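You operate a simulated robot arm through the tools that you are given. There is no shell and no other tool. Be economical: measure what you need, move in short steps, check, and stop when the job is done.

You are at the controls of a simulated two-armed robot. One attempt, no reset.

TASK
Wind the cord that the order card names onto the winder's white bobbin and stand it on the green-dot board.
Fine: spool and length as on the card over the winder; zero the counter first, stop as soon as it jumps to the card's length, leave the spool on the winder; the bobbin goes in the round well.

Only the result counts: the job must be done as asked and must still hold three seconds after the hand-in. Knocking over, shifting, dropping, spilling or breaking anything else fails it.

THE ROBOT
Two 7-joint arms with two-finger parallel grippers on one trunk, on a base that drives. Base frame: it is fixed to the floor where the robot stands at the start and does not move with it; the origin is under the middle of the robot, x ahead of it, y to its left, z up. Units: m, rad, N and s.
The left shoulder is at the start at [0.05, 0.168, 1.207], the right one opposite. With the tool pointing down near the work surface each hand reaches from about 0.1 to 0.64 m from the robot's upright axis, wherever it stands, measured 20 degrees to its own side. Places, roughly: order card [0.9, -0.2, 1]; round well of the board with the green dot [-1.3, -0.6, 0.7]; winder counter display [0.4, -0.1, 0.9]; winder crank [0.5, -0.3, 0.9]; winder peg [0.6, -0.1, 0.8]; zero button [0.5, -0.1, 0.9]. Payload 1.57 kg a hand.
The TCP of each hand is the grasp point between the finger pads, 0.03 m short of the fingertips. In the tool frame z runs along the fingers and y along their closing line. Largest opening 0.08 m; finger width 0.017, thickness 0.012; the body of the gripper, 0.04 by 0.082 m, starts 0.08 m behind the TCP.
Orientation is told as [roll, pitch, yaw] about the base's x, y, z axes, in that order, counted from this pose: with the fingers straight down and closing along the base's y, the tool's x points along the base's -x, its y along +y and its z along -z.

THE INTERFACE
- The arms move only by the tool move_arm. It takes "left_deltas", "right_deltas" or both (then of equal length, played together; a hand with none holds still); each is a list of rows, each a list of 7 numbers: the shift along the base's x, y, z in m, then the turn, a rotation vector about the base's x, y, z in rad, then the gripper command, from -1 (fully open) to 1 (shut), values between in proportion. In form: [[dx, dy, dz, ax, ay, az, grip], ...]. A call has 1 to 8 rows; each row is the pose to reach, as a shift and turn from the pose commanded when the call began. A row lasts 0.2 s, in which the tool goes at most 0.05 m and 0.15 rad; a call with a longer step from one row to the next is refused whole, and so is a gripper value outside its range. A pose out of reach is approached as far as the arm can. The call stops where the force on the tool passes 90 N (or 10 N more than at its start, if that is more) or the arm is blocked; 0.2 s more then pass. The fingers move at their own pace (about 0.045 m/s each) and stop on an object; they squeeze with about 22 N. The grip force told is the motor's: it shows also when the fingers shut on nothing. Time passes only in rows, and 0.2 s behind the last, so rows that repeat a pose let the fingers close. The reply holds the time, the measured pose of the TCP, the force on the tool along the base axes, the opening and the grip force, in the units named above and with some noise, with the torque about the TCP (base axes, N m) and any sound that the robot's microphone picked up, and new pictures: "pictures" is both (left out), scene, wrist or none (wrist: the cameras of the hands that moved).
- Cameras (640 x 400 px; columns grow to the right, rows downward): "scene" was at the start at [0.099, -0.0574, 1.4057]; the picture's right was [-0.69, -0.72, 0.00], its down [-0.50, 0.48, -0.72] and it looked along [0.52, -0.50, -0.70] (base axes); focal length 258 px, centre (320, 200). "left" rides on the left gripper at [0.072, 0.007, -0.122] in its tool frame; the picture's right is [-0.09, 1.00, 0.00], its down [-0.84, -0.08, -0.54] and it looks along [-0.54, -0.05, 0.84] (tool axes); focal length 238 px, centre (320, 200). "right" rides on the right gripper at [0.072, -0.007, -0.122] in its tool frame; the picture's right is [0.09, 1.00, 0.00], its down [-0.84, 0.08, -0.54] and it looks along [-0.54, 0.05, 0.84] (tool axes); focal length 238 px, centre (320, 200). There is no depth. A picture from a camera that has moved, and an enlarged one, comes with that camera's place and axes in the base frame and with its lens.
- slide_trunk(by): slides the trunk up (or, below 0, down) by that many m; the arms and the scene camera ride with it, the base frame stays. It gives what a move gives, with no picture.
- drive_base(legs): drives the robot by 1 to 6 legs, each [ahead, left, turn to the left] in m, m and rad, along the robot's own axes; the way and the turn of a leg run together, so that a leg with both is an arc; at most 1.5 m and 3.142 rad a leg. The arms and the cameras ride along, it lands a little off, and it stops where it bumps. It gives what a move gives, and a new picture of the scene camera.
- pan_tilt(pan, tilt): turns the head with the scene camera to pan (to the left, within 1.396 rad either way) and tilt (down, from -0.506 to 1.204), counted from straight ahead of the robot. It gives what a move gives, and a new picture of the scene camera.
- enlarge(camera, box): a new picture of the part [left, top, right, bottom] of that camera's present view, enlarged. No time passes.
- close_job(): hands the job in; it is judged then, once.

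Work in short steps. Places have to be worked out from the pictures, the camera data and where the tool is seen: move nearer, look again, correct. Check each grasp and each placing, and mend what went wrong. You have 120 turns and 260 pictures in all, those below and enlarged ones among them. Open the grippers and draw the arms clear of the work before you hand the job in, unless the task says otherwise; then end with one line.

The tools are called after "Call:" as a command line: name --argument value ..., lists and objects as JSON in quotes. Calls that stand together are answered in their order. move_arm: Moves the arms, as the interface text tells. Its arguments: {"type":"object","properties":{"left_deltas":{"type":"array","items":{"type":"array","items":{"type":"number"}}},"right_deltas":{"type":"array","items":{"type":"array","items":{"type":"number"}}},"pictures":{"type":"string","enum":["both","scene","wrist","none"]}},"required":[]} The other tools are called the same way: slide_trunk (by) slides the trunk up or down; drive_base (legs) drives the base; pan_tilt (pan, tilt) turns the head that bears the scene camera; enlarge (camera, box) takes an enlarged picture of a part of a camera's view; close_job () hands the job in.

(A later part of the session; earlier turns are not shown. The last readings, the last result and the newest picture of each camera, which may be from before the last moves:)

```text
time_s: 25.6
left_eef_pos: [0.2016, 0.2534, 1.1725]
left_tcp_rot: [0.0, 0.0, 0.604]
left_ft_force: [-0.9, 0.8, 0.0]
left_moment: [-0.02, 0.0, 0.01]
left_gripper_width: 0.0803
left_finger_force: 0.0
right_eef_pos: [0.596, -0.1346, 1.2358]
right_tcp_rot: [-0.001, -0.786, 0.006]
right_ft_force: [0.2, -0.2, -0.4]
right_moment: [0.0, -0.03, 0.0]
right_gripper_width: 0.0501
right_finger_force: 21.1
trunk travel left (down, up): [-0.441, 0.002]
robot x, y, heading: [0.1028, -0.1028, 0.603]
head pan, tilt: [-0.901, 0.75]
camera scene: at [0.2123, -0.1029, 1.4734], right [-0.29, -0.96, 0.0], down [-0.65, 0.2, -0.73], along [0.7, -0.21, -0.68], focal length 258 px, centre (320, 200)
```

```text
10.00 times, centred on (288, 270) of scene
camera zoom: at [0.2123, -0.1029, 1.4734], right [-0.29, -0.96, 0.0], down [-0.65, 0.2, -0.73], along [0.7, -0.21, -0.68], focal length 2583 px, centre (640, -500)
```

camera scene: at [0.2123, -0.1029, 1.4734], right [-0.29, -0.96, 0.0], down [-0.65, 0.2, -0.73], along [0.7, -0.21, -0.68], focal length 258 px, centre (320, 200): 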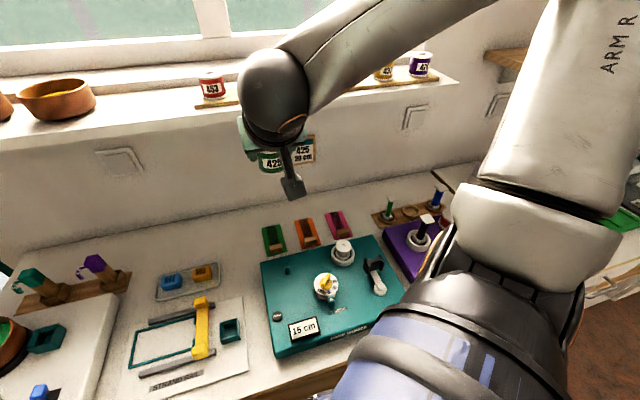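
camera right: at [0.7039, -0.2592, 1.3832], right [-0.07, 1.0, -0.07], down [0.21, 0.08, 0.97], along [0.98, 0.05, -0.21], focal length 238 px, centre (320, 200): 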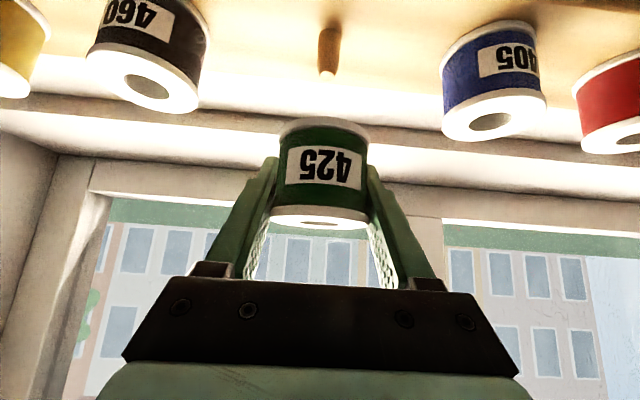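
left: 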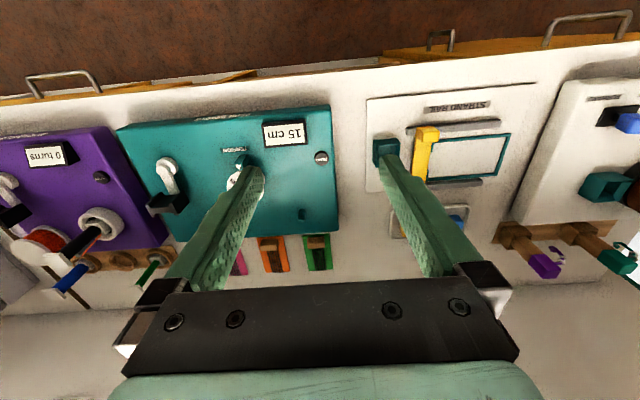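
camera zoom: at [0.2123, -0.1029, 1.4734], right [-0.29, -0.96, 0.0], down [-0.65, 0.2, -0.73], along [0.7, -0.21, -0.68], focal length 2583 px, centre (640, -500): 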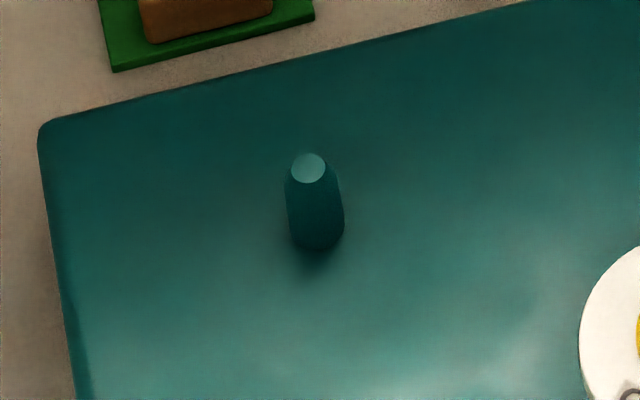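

Peg base works out at [0.591, -0.128, 0.859], top z≈0.893, clearance about 4 mm. I check the held spool's position in the hand from the scene camera.

Call:
enlarge --camera "scene" --box '[230, 130, 310, 180]'

Call:
move_arm --right_deltas '[[-0.003, 0.004, -0.045, 0, 0, 0, 1], [-0.003, 0.004, -0.09, 0, 0, 0, 1], [-0.003, 0.004, -0.135, 0, 0, 0, 1], [-0.003, 0.004, -0.18, 0, 0, 0, 1], [-0.003, 0.004, -0.22, 0, 0, 0, 1], [-0.003, 0.004, -0.25, 0, 0, 0, 1]]' --pictures "both"

Call:
enlarge --camera "scene" --box '[240, 190, 400, 290]'

```text
8.00 times, centred on (270, 155) of scene
camera zoom: at [0.2123, -0.1029, 1.4734], right [-0.29, -0.96, 0.0], down [-0.65, 0.2, -0.73], along [0.7, -0.21, -0.68], focal length 2066 px, centre (720, 560)
```

zoom: 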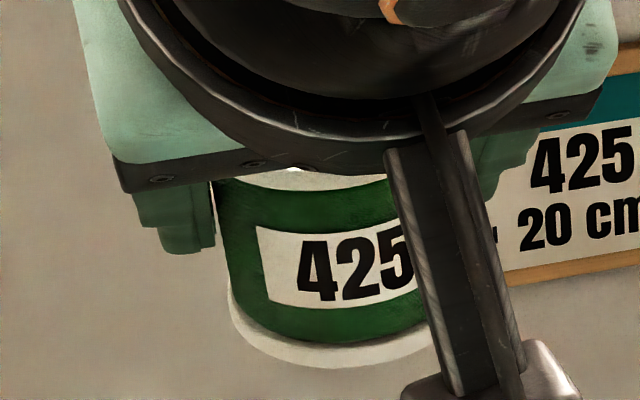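

```text
time_s: 27.0
left_eef_pos: [0.203, 0.253, 1.1731]
left_tcp_rot: [0.0, 0.002, 0.603]
left_ft_force: [-0.4, -0.8, -0.1]
left_moment: [-0.02, 0.02, -0.03]
left_gripper_width: 0.0802
left_finger_force: 0.1
right_eef_pos: [0.5935, -0.1308, 0.9855]
right_tcp_rot: [0.001, -0.786, 0.003]
right_ft_force: [0.0, 1.5, -0.6]
right_moment: [0.0, 0.01, -0.02]
right_gripper_width: 0.0499
right_finger_force: 22.2
trunk travel left (down, up): [-0.441, 0.002]
robot x, y, heading: [0.0971, -0.102, 0.604]
head pan, tilt: [-0.901, 0.75]
camera scene: at [0.2127, -0.103, 1.4733], right [-0.29, -0.96, 0.0], down [-0.65, 0.2, -0.73], along [0.7, -0.21, -0.68], focal length 258 px, centre (320, 200)
camera right: at [0.4557, -0.1366, 1.022], right [-0.07, 1.0, -0.06], down [0.21, 0.08, 0.97], along [0.98, 0.05, -0.21], focal length 238 px, centre (320, 200)
```

scene: 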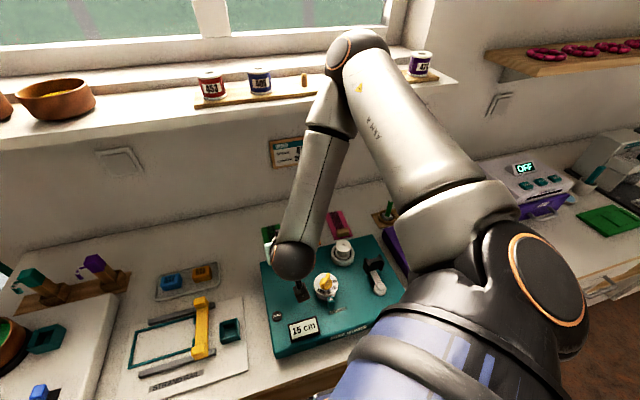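
right: 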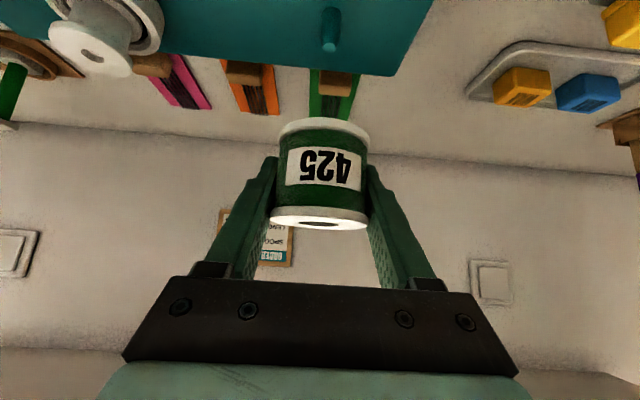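

```text
4.00 times, centred on (320, 240) of scene
camera zoom: at [0.2127, -0.103, 1.4733], right [-0.29, -0.96, 0.0], down [-0.65, 0.2, -0.73], along [0.7, -0.21, -0.68], focal length 1033 px, centre (320, 40)
```

zoom: 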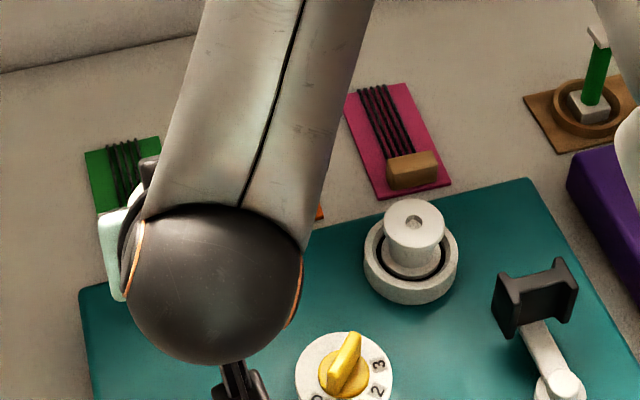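

In the wrist view the spool axis sits ~9.5 mm behind the TCP and the peg at x≈0.584, y≈-0.131, so alignment is nearly right. I lower to just above the peg and look.

Call:
move_arm --right_deltas '[[0, 0, -0.025, 0, 0, 0, 1], [0, 0, -0.042, 0, 0, 0, 1], [0, 0, -0.042, 0, 0, 0, 1]]' --pictures "wrist"

Call:
enlarge --camera "right" --box '[220, 0, 440, 137]'

```text
time_s: 27.8
left_eef_pos: [0.2015, 0.2548, 1.1729]
left_tcp_rot: [-0.001, 0.0, 0.603]
left_ft_force: [0.1, 0.8, -0.5]
left_moment: [0.02, -0.01, 0.0]
left_gripper_width: 0.0801
left_finger_force: 0.0
right_eef_pos: [0.6024, -0.1406, 0.9664]
right_tcp_rot: [-0.001, -0.784, 0.005]
right_ft_force: [-0.1, -0.2, -1.1]
right_moment: [-0.01, 0.01, -0.02]
right_gripper_width: 0.0498
right_finger_force: 21.6
right hand out of reach, approached as far as the arm can: row 1, 2, 3
trunk travel left (down, up): [-0.441, 0.002]
robot x, y, heading: [0.1026, -0.0993, 0.604]
head pan, tilt: [-0.901, 0.75]
camera right: at [0.4648, -0.1471, 1.0027], right [-0.07, 1.0, -0.07], down [0.21, 0.08, 0.97], along [0.98, 0.05, -0.21], focal length 238 px, centre (320, 200)
```

right: 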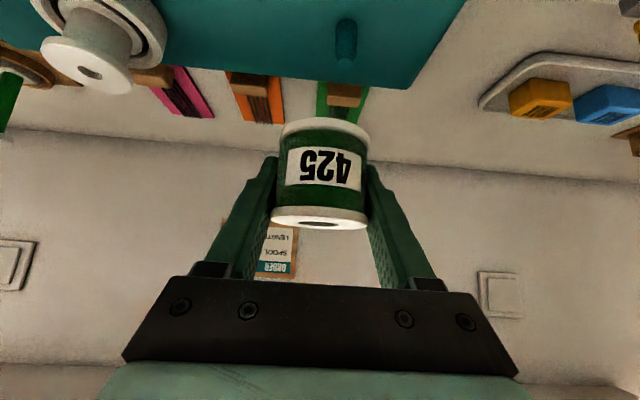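

```text
2.91 times, centred on (330, 68) of right
camera zoom: at [0.4648, -0.1471, 1.0027], right [-0.07, 1.0, -0.07], down [0.21, 0.08, 0.97], along [0.98, 0.05, -0.21], focal length 693 px, centre (291, 582)
```

zoom: 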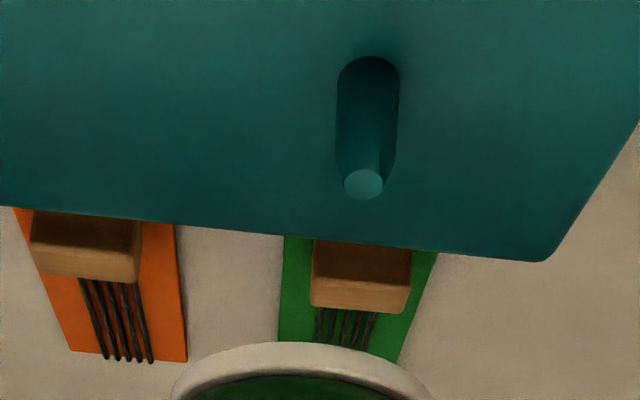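

The arm hit its lower limit because the trunk is high. I raise the hand again and lower the trunk instead.

Call:
move_arm --right_deltas '[[-0.003, 0.003, 0.04, 0, 0, 0, 1], [-0.006, 0.006, 0.08, 0, 0, 0, 1], [-0.009, 0.01, 0.12, 0, 0, 0, 1], [-0.009, 0.01, 0.15, 0, 0, 0, 1]]' --pictures "none"

Call:
slide_trunk --by -0.15

Call:
enlarge --camera "right" --box '[0, 0, 640, 400]'

```text
time_s: 28.8
left_eef_pos: [0.2011, 0.253, 1.1726]
left_tcp_rot: [0.0, 0.0, 0.604]
left_ft_force: [-0.5, -0.2, -0.4]
left_moment: [-0.02, 0.04, -0.01]
left_gripper_width: 0.0801
left_finger_force: 0.2
right_eef_pos: [0.5929, -0.129, 1.1165]
right_tcp_rot: [-0.002, -0.784, 0.007]
right_ft_force: [-0.3, -0.3, -0.5]
right_moment: [-0.01, -0.02, 0.0]
right_gripper_width: 0.0503
right_finger_force: 21.2
trunk travel left (down, up): [-0.441, 0.002]
robot x, y, heading: [0.1035, -0.1033, 0.6]
head pan, tilt: [-0.901, 0.75]
```

```text
time_s: 30.5
left_eef_pos: [0.2008, 0.2525, 1.0237]
left_tcp_rot: [0.0, -0.001, 0.603]
left_ft_force: [0.4, 0.3, -0.3]
left_moment: [-0.06, -0.01, 0.01]
left_gripper_width: 0.0799
left_finger_force: 0.0
right_eef_pos: [0.5944, -0.1291, 0.9684]
right_tcp_rot: [-0.002, -0.786, 0.005]
right_ft_force: [0.2, -0.1, -1.2]
right_moment: [-0.01, 0.0, 0.01]
right_gripper_width: 0.05
right_finger_force: 22.0
trunk travel left (down, up): [-0.291, 0.152]
robot x, y, heading: [0.1008, -0.1004, 0.604]
head pan, tilt: [-0.901, 0.75]
```

```text
1.00 times, centred on (320, 200) of right
camera zoom: at [0.4562, -0.1357, 1.0028], right [-0.07, 1.0, -0.07], down [0.21, 0.08, 0.97], along [0.98, 0.05, -0.21], focal length 238 px, centre (320, 200)
```

zoom: 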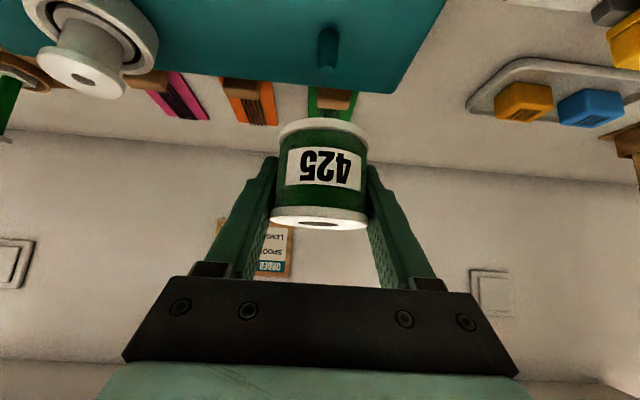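

Wrist view: the spool axis extrapolates right onto the peg (col 327). I lower to just above the peg top.

Call:
move_arm --right_deltas '[[0, -0.001, -0.015, 0, 0, 0, 1], [0, -0.001, -0.03, 0, 0, 0, 1], [0, -0.001, -0.036, 0, 0, 0, 1]]' --pictures "both"

Call:
enlarge --camera "right" --box '[220, 0, 440, 137]'

```text
time_s: 31.3
left_eef_pos: [0.2021, 0.2534, 1.0215]
left_tcp_rot: [0.0, 0.0, 0.605]
left_ft_force: [-0.2, -0.7, 0.0]
left_moment: [0.03, 0.01, 0.01]
left_gripper_width: 0.0802
left_finger_force: 0.0
right_eef_pos: [0.5937, -0.1296, 0.9306]
right_tcp_rot: [-0.002, -0.786, 0.006]
right_ft_force: [-0.8, -0.6, -0.4]
right_moment: [-0.02, -0.07, -0.01]
right_gripper_width: 0.0501
right_finger_force: 22.7
trunk travel left (down, up): [-0.291, 0.152]
robot x, y, heading: [0.1025, -0.1015, 0.604]
head pan, tilt: [-0.901, 0.75]
camera scene: at [0.2124, -0.103, 1.3233], right [-0.29, -0.96, 0.0], down [-0.65, 0.2, -0.73], along [0.7, -0.21, -0.68], focal length 258 px, centre (320, 200)
camera right: at [0.4567, -0.1363, 0.9668], right [-0.07, 1.0, -0.07], down [0.21, 0.08, 0.97], along [0.98, 0.05, -0.21], focal length 238 px, centre (320, 200)
```

scene: 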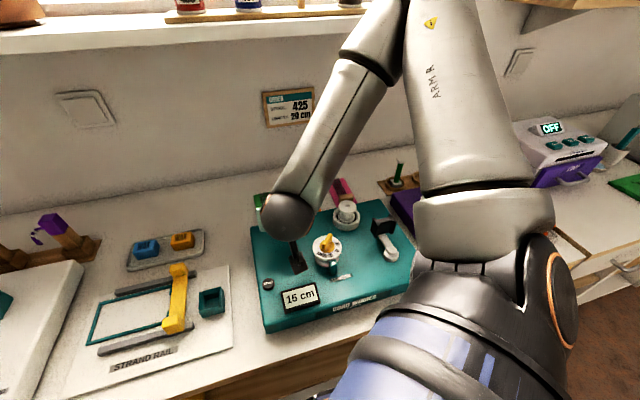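
right: 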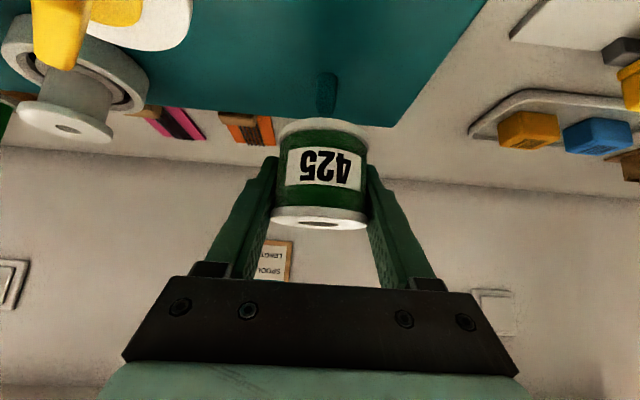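

```text
2.91 times, centred on (330, 68) of right
camera zoom: at [0.4567, -0.1363, 0.9668], right [-0.07, 1.0, -0.07], down [0.21, 0.08, 0.97], along [0.98, 0.05, -0.21], focal length 693 px, centre (291, 582)
```

zoom: 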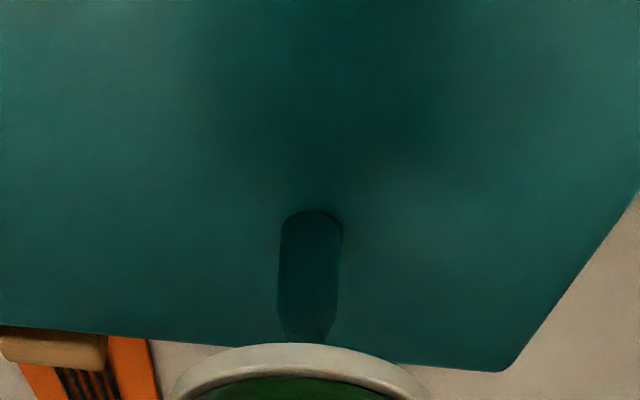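

Peg and spool axis agree within a millimetre. I lower onto the peg in small steps.

Call:
move_arm --right_deltas '[[0, 0, -0.008, 0, 0, 0, 1], [0, 0, -0.016, 0, 0, 0, 1], [0, 0, -0.023, 0, 0, 0, 1], [0, 0, -0.03, 0, 0, 0, 1]]' --pictures "wrist"

```text
time_s: 32.3
left_eef_pos: [0.2004, 0.2519, 1.024]
left_tcp_rot: [-0.002, -0.001, 0.605]
left_ft_force: [0.0, 0.1, -0.4]
left_moment: [0.02, 0.0, -0.02]
left_gripper_width: 0.0799
left_finger_force: 0.1
right_eef_pos: [0.5927, -0.1299, 0.9043]
right_tcp_rot: [0.004, -0.793, 0.002]
right_ft_force: [0.2, -3.8, 19.3]
right_moment: [-0.22, -0.04, -0.08]
right_gripper_width: 0.0503
right_finger_force: 22.5
trunk travel left (down, up): [-0.291, 0.152]
robot x, y, heading: [0.0987, -0.0991, 0.605]
head pan, tilt: [-0.901, 0.75]
camera right: at [0.4563, -0.1363, 0.9386], right [-0.07, 1.0, -0.06], down [0.2, 0.08, 0.98], along [0.98, 0.05, -0.2], focal length 238 px, centre (320, 200)
```

right: 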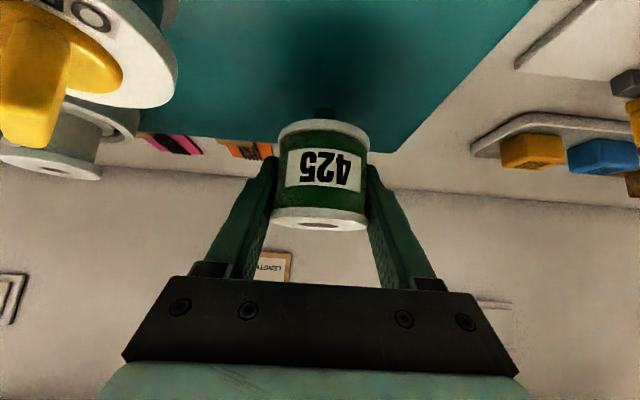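

Stopped by 19 N with ~7 mm to go; moment and side force suggest the hole rubs the peg on the -y side. I lift a little, shift -y by 2 mm and lower again.

Call:
move_arm --right_deltas '[[0, -0.001, 0.008, 0, 0, 0, 1], [0, -0.002, 0.008, 0, 0, 0, 1], [0, -0.002, 0.004, 0, 0, 0, 1], [0, -0.002, 0.0, 0, 0, 0, 1]]' --pictures "wrist"

Call:
enlarge --camera "right" --box '[220, 60, 440, 240]'

```text
time_s: 33.3
left_eef_pos: [0.1994, 0.2533, 1.0224]
left_tcp_rot: [0.001, 0.001, 0.605]
left_ft_force: [-0.4, -0.6, -0.3]
left_moment: [-0.02, 0.0, 0.0]
left_gripper_width: 0.0801
left_finger_force: 0.1
right_eef_pos: [0.5921, -0.1322, 0.9029]
right_tcp_rot: [0.0, -0.79, 0.003]
right_ft_force: [-0.8, -3.5, 14.0]
right_moment: [-0.1, -0.06, -0.06]
right_gripper_width: 0.0502
right_finger_force: 21.6
trunk travel left (down, up): [-0.291, 0.152]
robot x, y, heading: [0.101, -0.0994, 0.602]
head pan, tilt: [-0.901, 0.75]
camera right: at [0.4559, -0.1384, 0.9378], right [-0.07, 1.0, -0.07], down [0.2, 0.08, 0.98], along [0.98, 0.05, -0.21], focal length 238 px, centre (320, 200)
```

right: 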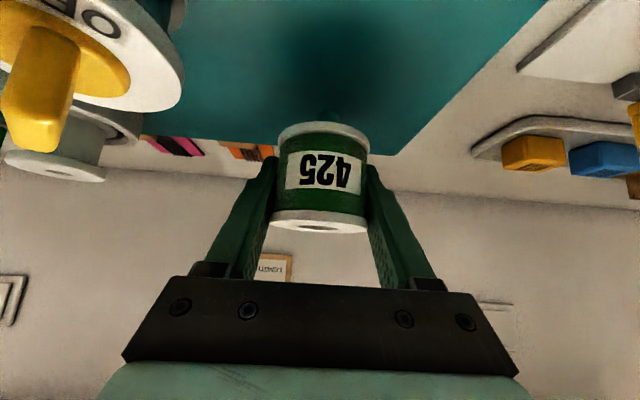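

```text
2.22 times, centred on (330, 150) of right
camera zoom: at [0.4559, -0.1384, 0.9378], right [-0.07, 1.0, -0.07], down [0.2, 0.08, 0.98], along [0.98, 0.05, -0.21], focal length 530 px, centre (298, 311)
```

zoom: 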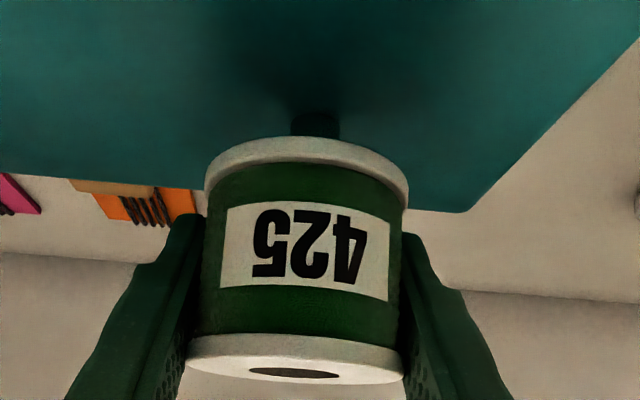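

The spool is well onto the peg but rubbing. I ease the load, nudge +x 3 mm / +y 1 mm and try again.

Call:
move_arm --right_deltas '[[0, 0, 0.008, 0, 0, 0, 1], [0.003, 0.001, 0.008, 0, 0, 0, 1], [0.003, 0.001, 0.004, 0, 0, 0, 1], [0.003, 0.001, 0.0, 0, 0, 0, 1]]' --pictures "none"

Call:
move_arm --right_deltas '[[-0.003, 0, 0.006, 0, 0, 0, 1], [-0.006, 0, 0.006, 0, 0, 0, 1], [-0.006, 0, 0.003, 0, 0, 0, 1], [-0.006, 0, 0.0, 0, 0, 0, 1]]' --pictures "none"

```text
time_s: 34.3
left_eef_pos: [0.2008, 0.2536, 1.0223]
left_tcp_rot: [0.0, -0.002, 0.605]
left_ft_force: [1.1, 0.2, 0.3]
left_moment: [0.03, 0.0, 0.04]
left_gripper_width: 0.0798
left_finger_force: 0.1
right_eef_pos: [0.5973, -0.1295, 0.9021]
right_tcp_rot: [-0.001, -0.788, 0.002]
right_ft_force: [-2.0, -1.5, 7.6]
right_moment: [-0.07, 0.02, 0.01]
right_gripper_width: 0.0501
right_finger_force: 22.3
trunk travel left (down, up): [-0.291, 0.152]
robot x, y, heading: [0.101, -0.1007, 0.599]
head pan, tilt: [-0.901, 0.75]
```

```text
time_s: 35.3
left_eef_pos: [0.202, 0.2539, 1.0227]
left_tcp_rot: [0.0, 0.002, 0.603]
left_ft_force: [0.0, -0.2, -1.3]
left_moment: [-0.03, 0.0, -0.02]
left_gripper_width: 0.0798
left_finger_force: 0.0
right_eef_pos: [0.5907, -0.1302, 0.9022]
right_tcp_rot: [0.0, -0.786, 0.004]
right_ft_force: [-1.1, -1.4, 6.2]
right_moment: [-0.06, -0.03, -0.02]
right_gripper_width: 0.0501
right_finger_force: 22.0
trunk travel left (down, up): [-0.291, 0.152]
robot x, y, heading: [0.0982, -0.0989, 0.599]
head pan, tilt: [-0.901, 0.75]
```

Force is only 6 N and z is the same at both x offsets, so it may already be bottomed. I check the gap closely.

Call:
enlarge --camera "right" --box '[270, 90, 370, 152]'

Call:
pan_tilt --pan -1.2 --tilt 0.75

```text
6.40 times, centred on (320, 121) of right
camera zoom: at [0.4531, -0.1373, 0.9372], right [-0.07, 1.0, -0.07], down [0.21, 0.08, 0.98], along [0.98, 0.05, -0.21], focal length 1525 px, centre (320, 706)
```

zoom: 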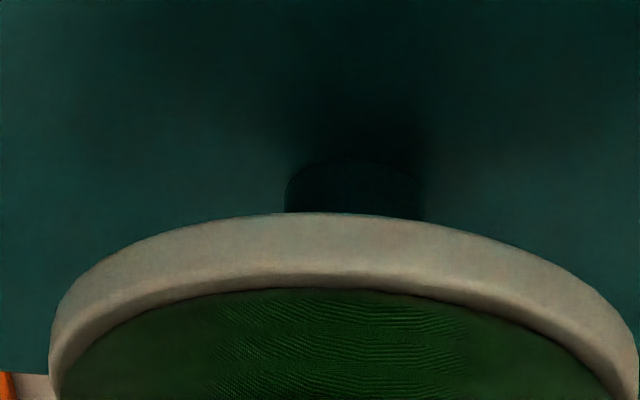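

```text
time_s: 36.1
left_eef_pos: [0.202, 0.2534, 1.0225]
left_tcp_rot: [0.0, 0.0, 0.604]
left_ft_force: [0.3, -0.9, -0.2]
left_moment: [-0.01, 0.01, -0.02]
left_gripper_width: 0.0801
left_finger_force: 0.0
right_eef_pos: [0.5897, -0.1309, 0.9005]
right_tcp_rot: [-0.001, -0.785, 0.005]
right_ft_force: [1.6, 0.3, 4.8]
right_moment: [0.04, -0.05, -0.01]
right_gripper_width: 0.0502
right_finger_force: 22.0
trunk travel left (down, up): [-0.291, 0.152]
robot x, y, heading: [0.0988, -0.103, 0.603]
head pan, tilt: [-1.201, 0.75]
camera scene: at [0.2014, -0.1252, 1.3233], right [-0.56, -0.83, 0.0], down [-0.56, 0.38, -0.73], along [0.6, -0.41, -0.68], focal length 258 px, centre (320, 200)
```

scene: 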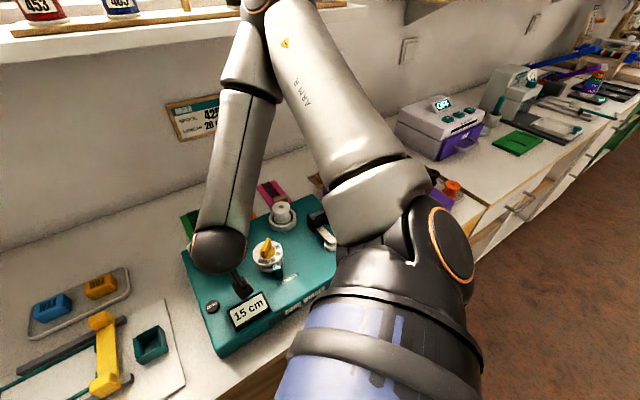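

Peg base is still visible, and the hand simply reached its commanded height with little force. I recentre x by +4 mm and keep lowering.

Call:
move_arm --right_deltas '[[0.004, 0, 0.0, 0, 0, 0, 1], [0.004, 0, -0.004, 0, 0, 0, 1], [0.004, 0, -0.008, 0, 0, 0, 1], [0.004, 0, -0.012, 0, 0, 0, 1]]' --pictures "wrist"

Call:
enlarge --camera "right" --box '[220, 60, 440, 240]'

```text
time_s: 37.1
left_eef_pos: [0.201, 0.2531, 1.0222]
left_tcp_rot: [-0.001, 0.002, 0.605]
left_ft_force: [-0.3, 0.8, -1.0]
left_moment: [0.03, 0.01, 0.0]
left_gripper_width: 0.0802
left_finger_force: 0.0
right_eef_pos: [0.594, -0.1301, 0.8894]
right_tcp_rot: [-0.002, -0.783, 0.005]
right_ft_force: [-0.2, 0.7, 9.1]
right_moment: [-0.06, -0.02, -0.04]
right_gripper_width: 0.0498
right_finger_force: 21.7
trunk travel left (down, up): [-0.291, 0.152]
robot x, y, heading: [0.0995, -0.1006, 0.608]
head pan, tilt: [-1.201, 0.75]
camera right: at [0.4571, -0.1375, 0.9244], right [-0.07, 1.0, -0.07], down [0.21, 0.08, 0.97], along [0.98, 0.05, -0.21], focal length 238 px, centre (320, 200)
```

right: 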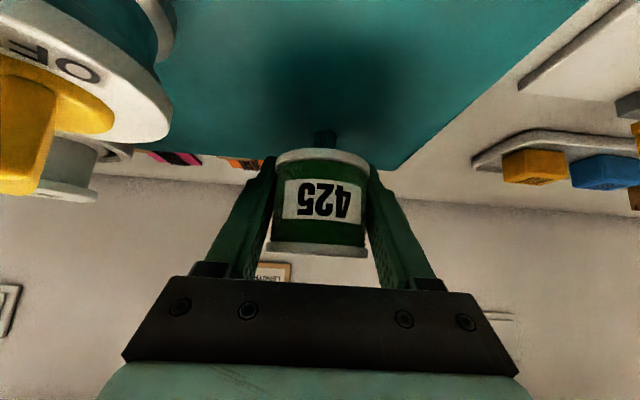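

```text
2.22 times, centred on (330, 150) of right
camera zoom: at [0.4571, -0.1375, 0.9244], right [-0.07, 1.0, -0.07], down [0.21, 0.08, 0.97], along [0.98, 0.05, -0.21], focal length 530 px, centre (298, 311)
```

zoom: 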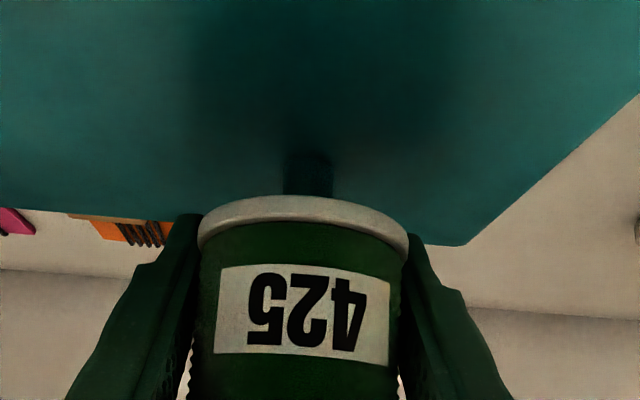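

The spool slid up in the grip instead of going down, so it is resting on the peg's tip, likely off in x, which this camera judges poorly. I raise the spool clear and bring the left hand round as a side-view camera.

Call:
move_arm --right_deltas '[[0, 0, 0.02, 0, 0, 0, 1], [0, 0, 0.04, 0, 0, 0, 1], [0, 0, 0.045, 0, 0, 0, 1], [0, 0, 0.045, 0, 0, 0, 1], [0, 0, 0.045, 0, 0, 0, 1], [0, 0, 0.045, 0, 0, 0, 1], [0, 0, 0.045, 0, 0, 0, 1], [0, 0, 0.045, 0, 0, 0, 1]]' --left_deltas '[[0.03, 0, 0.02, 0, 0, -0.14, -1], [0.06, 0, 0.03, 0, 0, -0.28, -1], [0.1, 0, 0.03, 0, 0, -0.42, -1], [0.14, 0, 0.03, 0, 0, -0.56, -1], [0.18, 0, 0.03, 0, 0, -0.7, -1], [0.22, 0, 0.03, 0, 0, -0.84, -1], [0.25, -0.01, 0.03, 0, 0, -0.98, -1], [0.28, -0.03, 0.03, 0, 0, -1.12, -1]]' --pictures "wrist"

```text
time_s: 38.9
left_eef_pos: [0.4818, 0.2237, 1.0516]
left_tcp_rot: [0.001, 0.001, -0.52]
left_ft_force: [-0.2, 0.4, -1.0]
left_moment: [-0.01, 0.02, 0.0]
left_gripper_width: 0.08
left_finger_force: 0.0
right_eef_pos: [0.5937, -0.1322, 0.9336]
right_tcp_rot: [-0.001, -0.783, 0.006]
right_ft_force: [0.1, 0.7, -0.6]
right_moment: [0.03, 0.0, 0.0]
right_gripper_width: 0.05
right_finger_force: 22.1
trunk travel left (down, up): [-0.291, 0.152]
robot x, y, heading: [0.0991, -0.0988, 0.603]
head pan, tilt: [-1.201, 0.75]
camera right: at [0.4576, -0.1378, 0.9697], right [-0.07, 1.0, -0.07], down [0.21, 0.08, 0.97], along [0.98, 0.05, -0.21], focal length 238 px, centre (320, 200)
camera left: at [0.4249, 0.266, 1.174], right [0.57, 0.82, 0.0], down [0.69, -0.48, 0.54], along [0.44, -0.31, -0.84], focal length 238 px, centre (320, 200)
```

right: 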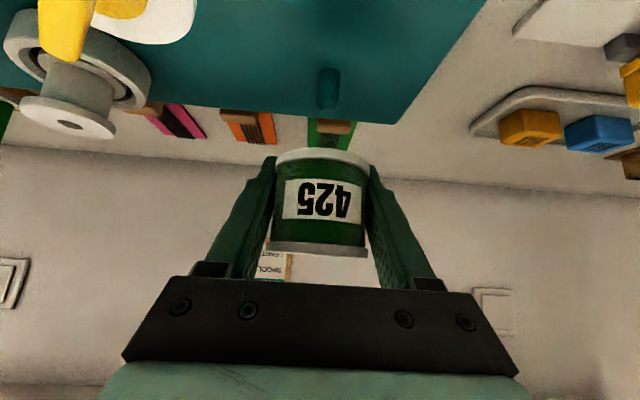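
left: 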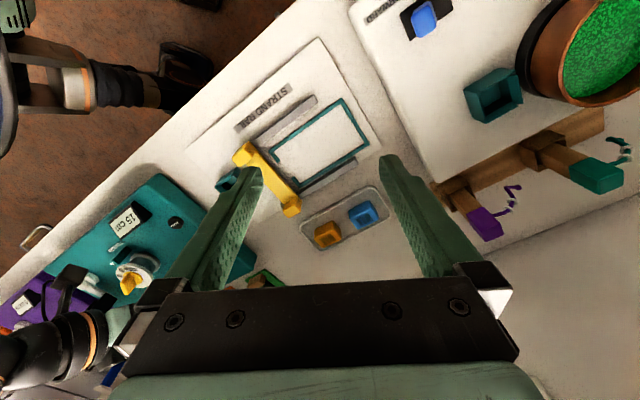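

Left hand continues: yaw to about -1.12, then tilt forward so its camera looks across at the peg.

Call:
move_arm --left_deltas '[[0.0, -0.02, 0, 0, 0, -0.14, -1], [0.01, -0.04, 0, 0, 0, -0.28, -1], [0.02, -0.06, 0, 0, 0, -0.42, -1], [0.02, -0.08, 0, 0, 0, -0.56, -1], [0.02, -0.1, 0, 0, 0, -0.6, -1]]' --pictures "none"

Call:
move_arm --left_deltas '[[0.0, -0.01, -0.01, -0.126, -0.061, 0, -1], [0.005, -0.02, -0.02, -0.252, -0.122, 0, -1], [0.01, -0.035, -0.04, -0.378, -0.183, 0, -1], [0.01, -0.055, -0.06, -0.504, -0.244, 0, -1], [0.012, -0.075, -0.08, -0.63, -0.305, 0, -1], [0.014, -0.09, -0.1, -0.7, -0.34, 0, -1]]' --pictures "wrist"

```text
time_s: 40.1
left_eef_pos: [0.5013, 0.1228, 1.0529]
left_tcp_rot: [0.001, 0.001, -1.119]
left_ft_force: [-0.1, -0.6, 0.3]
left_moment: [0.01, 0.04, -0.01]
left_gripper_width: 0.08
left_finger_force: 0.1
right_eef_pos: [0.5943, -0.1312, 0.9348]
right_tcp_rot: [-0.003, -0.784, 0.007]
right_ft_force: [0.0, 1.2, -1.1]
right_moment: [0.02, 0.02, -0.01]
right_gripper_width: 0.0502
right_finger_force: 21.8
trunk travel left (down, up): [-0.291, 0.152]
robot x, y, heading: [0.1037, -0.0998, 0.601]
head pan, tilt: [-1.201, 0.75]
```

```text
time_s: 41.5
left_eef_pos: [0.5163, 0.0323, 0.9528]
left_tcp_rot: [-0.001, -0.781, -1.117]
left_ft_force: [0.2, -0.4, -0.2]
left_moment: [-0.01, -0.05, -0.02]
left_gripper_width: 0.08
left_finger_force: 0.0
right_eef_pos: [0.5945, -0.1304, 0.9342]
right_tcp_rot: [-0.001, -0.782, 0.005]
right_ft_force: [-1.1, 0.2, -1.0]
right_moment: [0.03, -0.01, 0.0]
right_gripper_width: 0.05
right_finger_force: 22.4
trunk travel left (down, up): [-0.291, 0.152]
robot x, y, heading: [0.0992, -0.104, 0.603]
head pan, tilt: [-1.201, 0.75]
camera left: at [0.463, 0.1593, 0.9882], right [0.92, 0.38, 0.06], down [0.03, -0.23, 0.97], along [0.38, -0.9, -0.22], focal length 238 px, centre (320, 200)
```

left: 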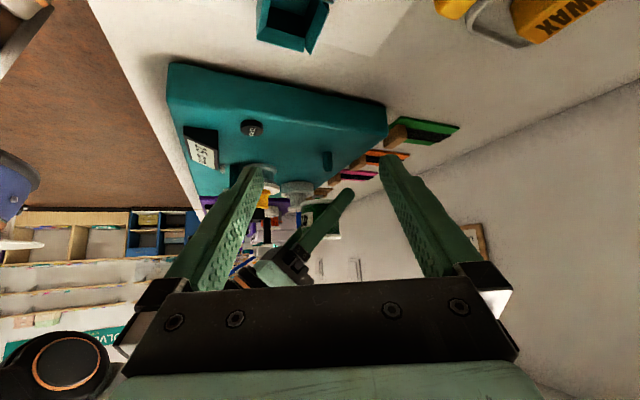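

Call:
enlarge --camera "left" --box '[250, 130, 410, 240]'

```text
3.64 times, centred on (330, 185) of left
camera zoom: at [0.463, 0.1593, 0.9882], right [0.92, 0.38, 0.06], down [0.03, -0.23, 0.97], along [0.38, -0.9, -0.22], focal length 867 px, centre (284, 254)
```

zoom: 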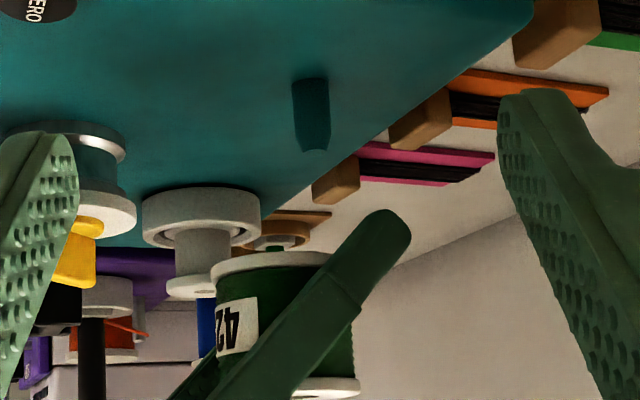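

The side view shows the spool about 33 px (≈13 mm) short of the peg in +x. I move +x 13 mm and look again with both wrist cameras.

Call:
move_arm --right_deltas '[[0.007, 0, 0, 0, 0, 0, 1], [0.013, 0, 0, 0, 0, 0, 1], [0.013, 0, 0, 0, 0, 0, 1]]' --pictures "wrist"

Call:
enlarge --camera "left" --box '[250, 130, 410, 240]'

Call:
enlarge --camera "right" --box '[220, 40, 440, 180]'

```text
time_s: 42.3
left_eef_pos: [0.5161, 0.0322, 0.9525]
left_tcp_rot: [-0.001, -0.778, -1.116]
left_ft_force: [0.5, 0.4, 0.4]
left_moment: [0.03, 0.02, 0.01]
left_gripper_width: 0.08
left_finger_force: 0.1
right_eef_pos: [0.6088, -0.1308, 0.9343]
right_tcp_rot: [-0.003, -0.785, 0.007]
right_ft_force: [-0.2, -0.3, -1.2]
right_moment: [0.02, -0.04, 0.0]
right_gripper_width: 0.05
right_finger_force: 22.0
trunk travel left (down, up): [-0.291, 0.152]
robot x, y, heading: [0.0987, -0.1028, 0.603]
head pan, tilt: [-1.201, 0.75]
camera right: at [0.4704, -0.1377, 0.9694], right [-0.07, 1.0, -0.07], down [0.21, 0.08, 0.97], along [0.98, 0.05, -0.21], focal length 238 px, centre (320, 200)
```

right: 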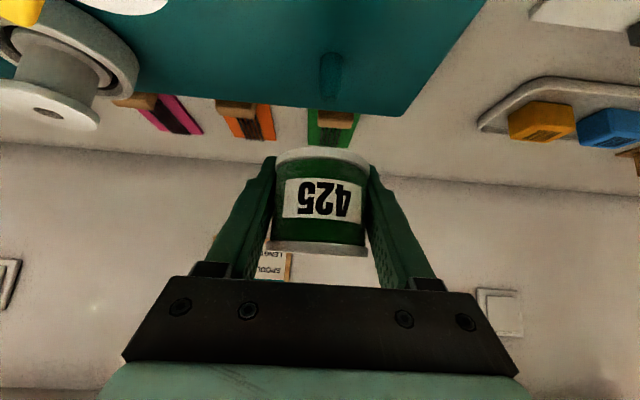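

```text
3.64 times, centred on (330, 185) of left
camera zoom: at [0.463, 0.1593, 0.9885], right [0.92, 0.38, 0.06], down [0.03, -0.23, 0.97], along [0.38, -0.9, -0.22], focal length 867 px, centre (284, 254)
```

zoom: 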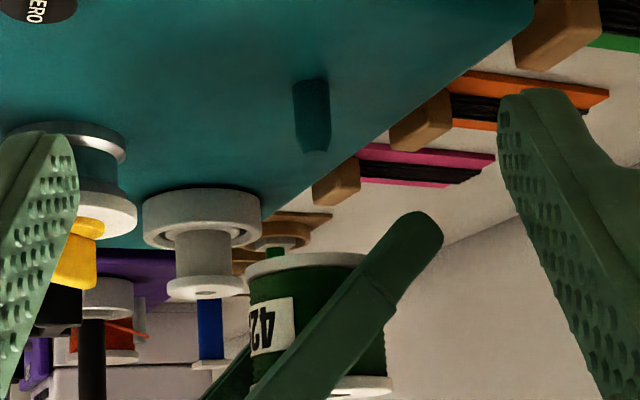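

```text
2.86 times, centred on (330, 110) of right
camera zoom: at [0.4704, -0.1377, 0.9694], right [-0.07, 1.0, -0.07], down [0.21, 0.08, 0.97], along [0.98, 0.05, -0.21], focal length 681 px, centre (291, 457)
```

zoom: 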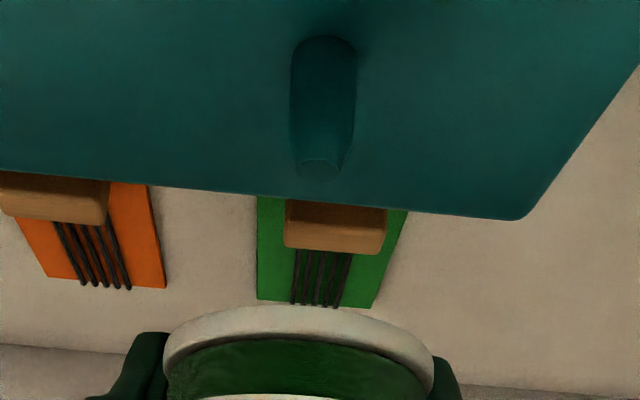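

Side view now lines up; the front view wants about +1.5 mm in y. I lower part-way onto the peg and check that the spool goes with the hand.

Call:
move_arm --right_deltas '[[0, 0.0015, 0, 0, 0, 0, 1], [0, 0.0015, -0.012, 0, 0, 0, 1], [0, 0.0015, -0.022, 0, 0, 0, 1], [0, 0.0015, -0.032, 0, 0, 0, 1]]' --pictures "wrist"

Call:
enlarge --camera "left" --box '[250, 130, 410, 240]'

```text
time_s: 43.3
left_eef_pos: [0.5162, 0.0336, 0.9525]
left_tcp_rot: [0.0, -0.778, -1.116]
left_ft_force: [0.0, 0.4, 0.5]
left_moment: [0.01, -0.02, 0.0]
left_gripper_width: 0.0803
left_finger_force: 0.1
right_eef_pos: [0.6079, -0.131, 0.902]
right_tcp_rot: [-0.001, -0.785, 0.007]
right_ft_force: [-0.3, -1.1, -1.0]
right_moment: [0.04, -0.03, 0.0]
right_gripper_width: 0.05
right_finger_force: 21.6
trunk travel left (down, up): [-0.291, 0.152]
robot x, y, heading: [0.1001, -0.1027, 0.601]
head pan, tilt: [-1.201, 0.75]
camera right: at [0.4703, -0.1364, 0.9375], right [-0.07, 1.0, -0.07], down [0.21, 0.08, 0.97], along [0.98, 0.05, -0.21], focal length 238 px, centre (320, 200)
```

right: 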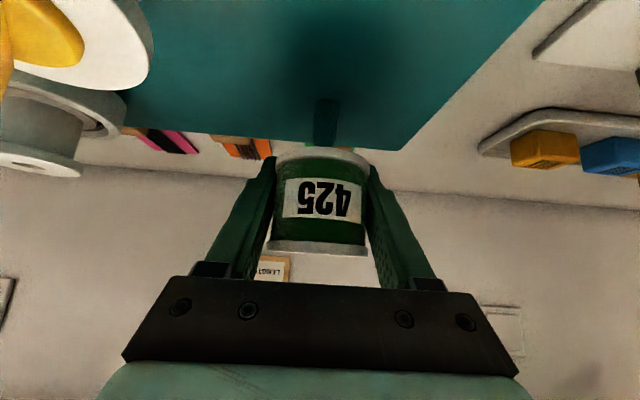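

```text
3.64 times, centred on (330, 185) of left
camera zoom: at [0.463, 0.1594, 0.9885], right [0.92, 0.38, 0.06], down [0.03, -0.23, 0.97], along [0.38, -0.9, -0.22], focal length 867 px, centre (284, 254)
```

zoom: 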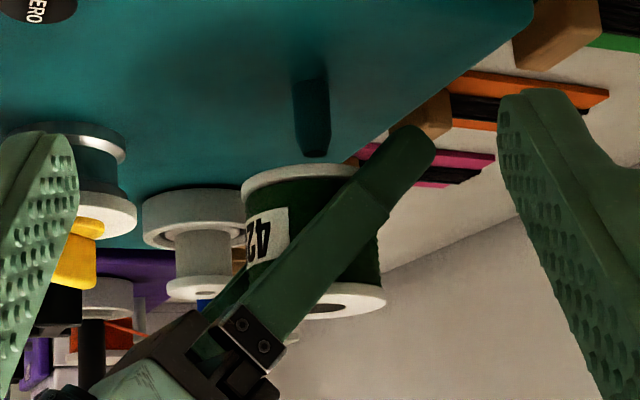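

Spool bottom is just at the peg tip and centred. I lower another 12 mm and check.

Call:
move_arm --right_deltas '[[0, 0, -0.004, 0, 0, 0, 1], [0, 0, -0.008, 0, 0, 0, 1], [0, 0, -0.012, 0, 0, 0, 1]]' --pictures "wrist"

Call:
enlarge --camera "left" --box '[250, 130, 410, 240]'

```text
time_s: 44.1
left_eef_pos: [0.5165, 0.032, 0.9523]
left_tcp_rot: [-0.002, -0.779, -1.114]
left_ft_force: [-0.8, 0.3, -0.1]
left_moment: [0.0, 0.02, 0.01]
left_gripper_width: 0.0802
left_finger_force: 0.1
right_eef_pos: [0.6075, -0.1299, 0.889]
right_tcp_rot: [-0.002, -0.785, 0.005]
right_ft_force: [0.3, 0.4, -1.2]
right_moment: [-0.04, -0.03, 0.02]
right_gripper_width: 0.0499
right_finger_force: 22.1
trunk travel left (down, up): [-0.291, 0.152]
robot x, y, heading: [0.1009, -0.1009, 0.604]
head pan, tilt: [-1.201, 0.75]
camera right: at [0.4704, -0.1364, 0.9258], right [-0.07, 1.0, -0.07], down [0.21, 0.08, 0.97], along [0.98, 0.05, -0.21], focal length 238 px, centre (320, 200)
```

right: 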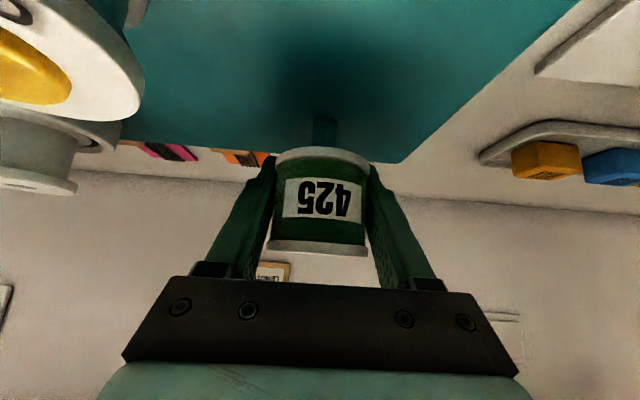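

```text
3.64 times, centred on (330, 185) of left
camera zoom: at [0.463, 0.1594, 0.9885], right [0.92, 0.38, 0.06], down [0.03, -0.23, 0.97], along [0.38, -0.9, -0.22], focal length 867 px, centre (284, 254)
```

zoom: 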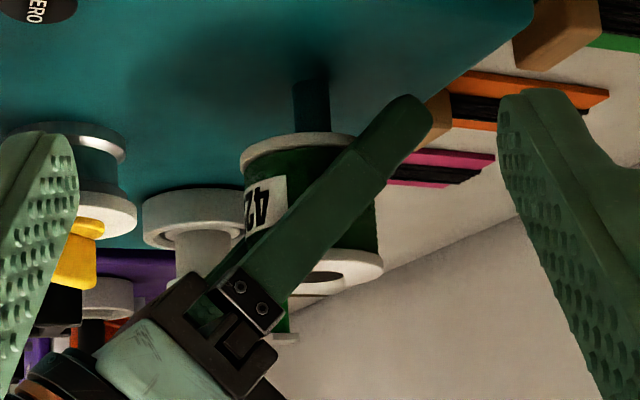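

No contact force and the tip has gone into the hole. I lower 6 mm more.

Call:
move_arm --right_deltas '[[0, 0, -0.003, 0, 0, 0, 1], [0, 0, -0.006, 0, 0, 0, 1], [0, 0, -0.006, 0, 0, 0, 1]]' --pictures "none"

Call:
enlarge --camera "left" --box '[250, 130, 410, 240]'

```text
time_s: 44.9
left_eef_pos: [0.5157, 0.0324, 0.9526]
left_tcp_rot: [-0.001, -0.779, -1.116]
left_ft_force: [-0.4, 0.1, -0.1]
left_moment: [0.03, 0.01, -0.04]
left_gripper_width: 0.0796
left_finger_force: 0.1
right_eef_pos: [0.6068, -0.1292, 0.8837]
right_tcp_rot: [0.0, -0.785, 0.006]
right_ft_force: [-0.3, -0.2, -0.8]
right_moment: [0.04, -0.04, 0.01]
right_gripper_width: 0.05
right_finger_force: 22.0
trunk travel left (down, up): [-0.291, 0.152]
robot x, y, heading: [0.0988, -0.0999, 0.602]
head pan, tilt: [-1.201, 0.75]
```

```text
3.64 times, centred on (330, 185) of left
camera zoom: at [0.463, 0.1594, 0.9885], right [0.92, 0.38, 0.06], down [0.03, -0.23, 0.97], along [0.38, -0.9, -0.22], focal length 867 px, centre (284, 254)
```

zoom: 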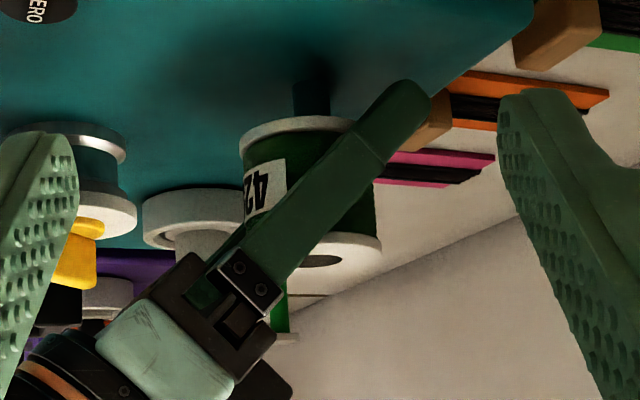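

Still free. Another 8 mm down.

Call:
move_arm --right_deltas '[[0, 0, -0.004, 0, 0, 0, 1], [0, 0, -0.008, 0, 0, 0, 1], [0, 0, -0.008, 0, 0, 0, 1]]' --pictures "none"

Call:
enlarge --camera "left" --box '[250, 130, 410, 240]'

```text
time_s: 45.7
left_eef_pos: [0.5149, 0.0319, 0.9539]
left_tcp_rot: [-0.002, -0.779, -1.118]
left_ft_force: [-0.3, -0.1, -0.3]
left_moment: [0.02, 0.0, -0.01]
left_gripper_width: 0.0802
left_finger_force: 0.0
right_eef_pos: [0.6077, -0.1292, 0.8771]
right_tcp_rot: [0.0, -0.789, 0.003]
right_ft_force: [-0.1, -2.3, 8.3]
right_moment: [0.13, -0.14, 0.01]
right_gripper_width: 0.05
right_finger_force: 22.2
trunk travel left (down, up): [-0.291, 0.152]
robot x, y, heading: [0.1013, -0.1008, 0.603]
head pan, tilt: [-1.201, 0.75]
```

```text
3.64 times, centred on (330, 185) of left
camera zoom: at [0.4624, 0.1591, 0.989], right [0.92, 0.38, 0.06], down [0.03, -0.23, 0.97], along [0.38, -0.9, -0.22], focal length 867 px, centre (284, 254)
```

zoom: 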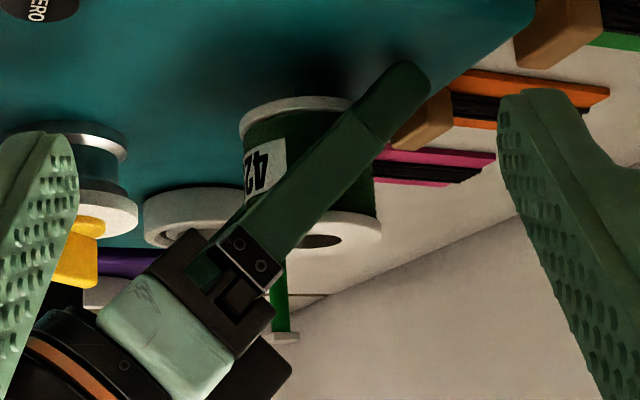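

Fingertips touch the winder top (8 N ahead of the TCP) and the spool is nearly down. I ease up 2 mm and open to let it drop onto its seat.

Call:
move_arm --right_deltas '[[0, 0, 0.003, 0, 0, 0, 1], [0, 0, 0.003, 0, 0, 0, 0.3], [0, 0, 0.003, 0, 0, 0, 0.0], [0, 0, 0.003, 0, 0, 0, -0.5], [0, 0, 0.003, 0, 0, 0, -1], [0, 0, 0.003, 0, 0, 0, -1]]' --pictures "none"

Call:
enlarge --camera "left" --box '[250, 130, 410, 240]'

Call:
enlarge --camera "right" --box '[200, 60, 440, 210]'

```text
time_s: 47.1
left_eef_pos: [0.5155, 0.032, 0.9517]
left_tcp_rot: [-0.003, -0.778, -1.116]
left_ft_force: [-0.2, 0.2, 0.0]
left_moment: [-0.01, 0.0, 0.0]
left_gripper_width: 0.0803
left_finger_force: 0.0
right_eef_pos: [0.6067, -0.1296, 0.8792]
right_tcp_rot: [-0.003, -0.784, 0.006]
right_ft_force: [-0.7, -0.9, 0.4]
right_moment: [0.01, 0.0, 0.01]
right_gripper_width: 0.08
right_finger_force: 0.0
trunk travel left (down, up): [-0.291, 0.152]
robot x, y, heading: [0.0991, -0.1003, 0.598]
head pan, tilt: [-1.201, 0.75]
```

```text
3.64 times, centred on (330, 185) of left
camera zoom: at [0.4629, 0.1594, 0.9886], right [0.92, 0.38, 0.06], down [0.03, -0.23, 0.97], along [0.38, -0.9, -0.22], focal length 867 px, centre (284, 254)
```

zoom: 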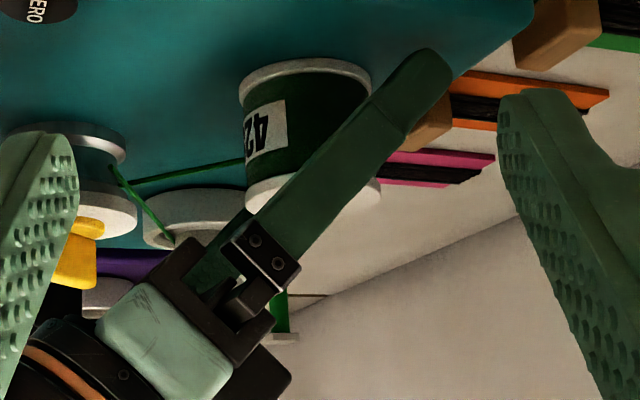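

```text
2.67 times, centred on (320, 135) of right
camera zoom: at [0.4702, -0.136, 0.915], right [-0.07, 1.0, -0.07], down [0.21, 0.08, 0.97], along [0.98, 0.05, -0.21], focal length 636 px, centre (320, 373)
```

zoom: 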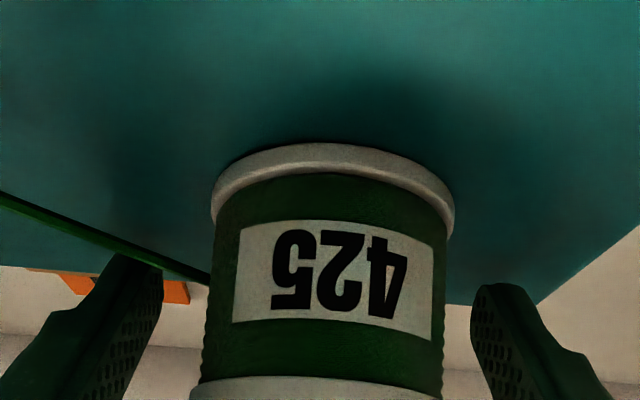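

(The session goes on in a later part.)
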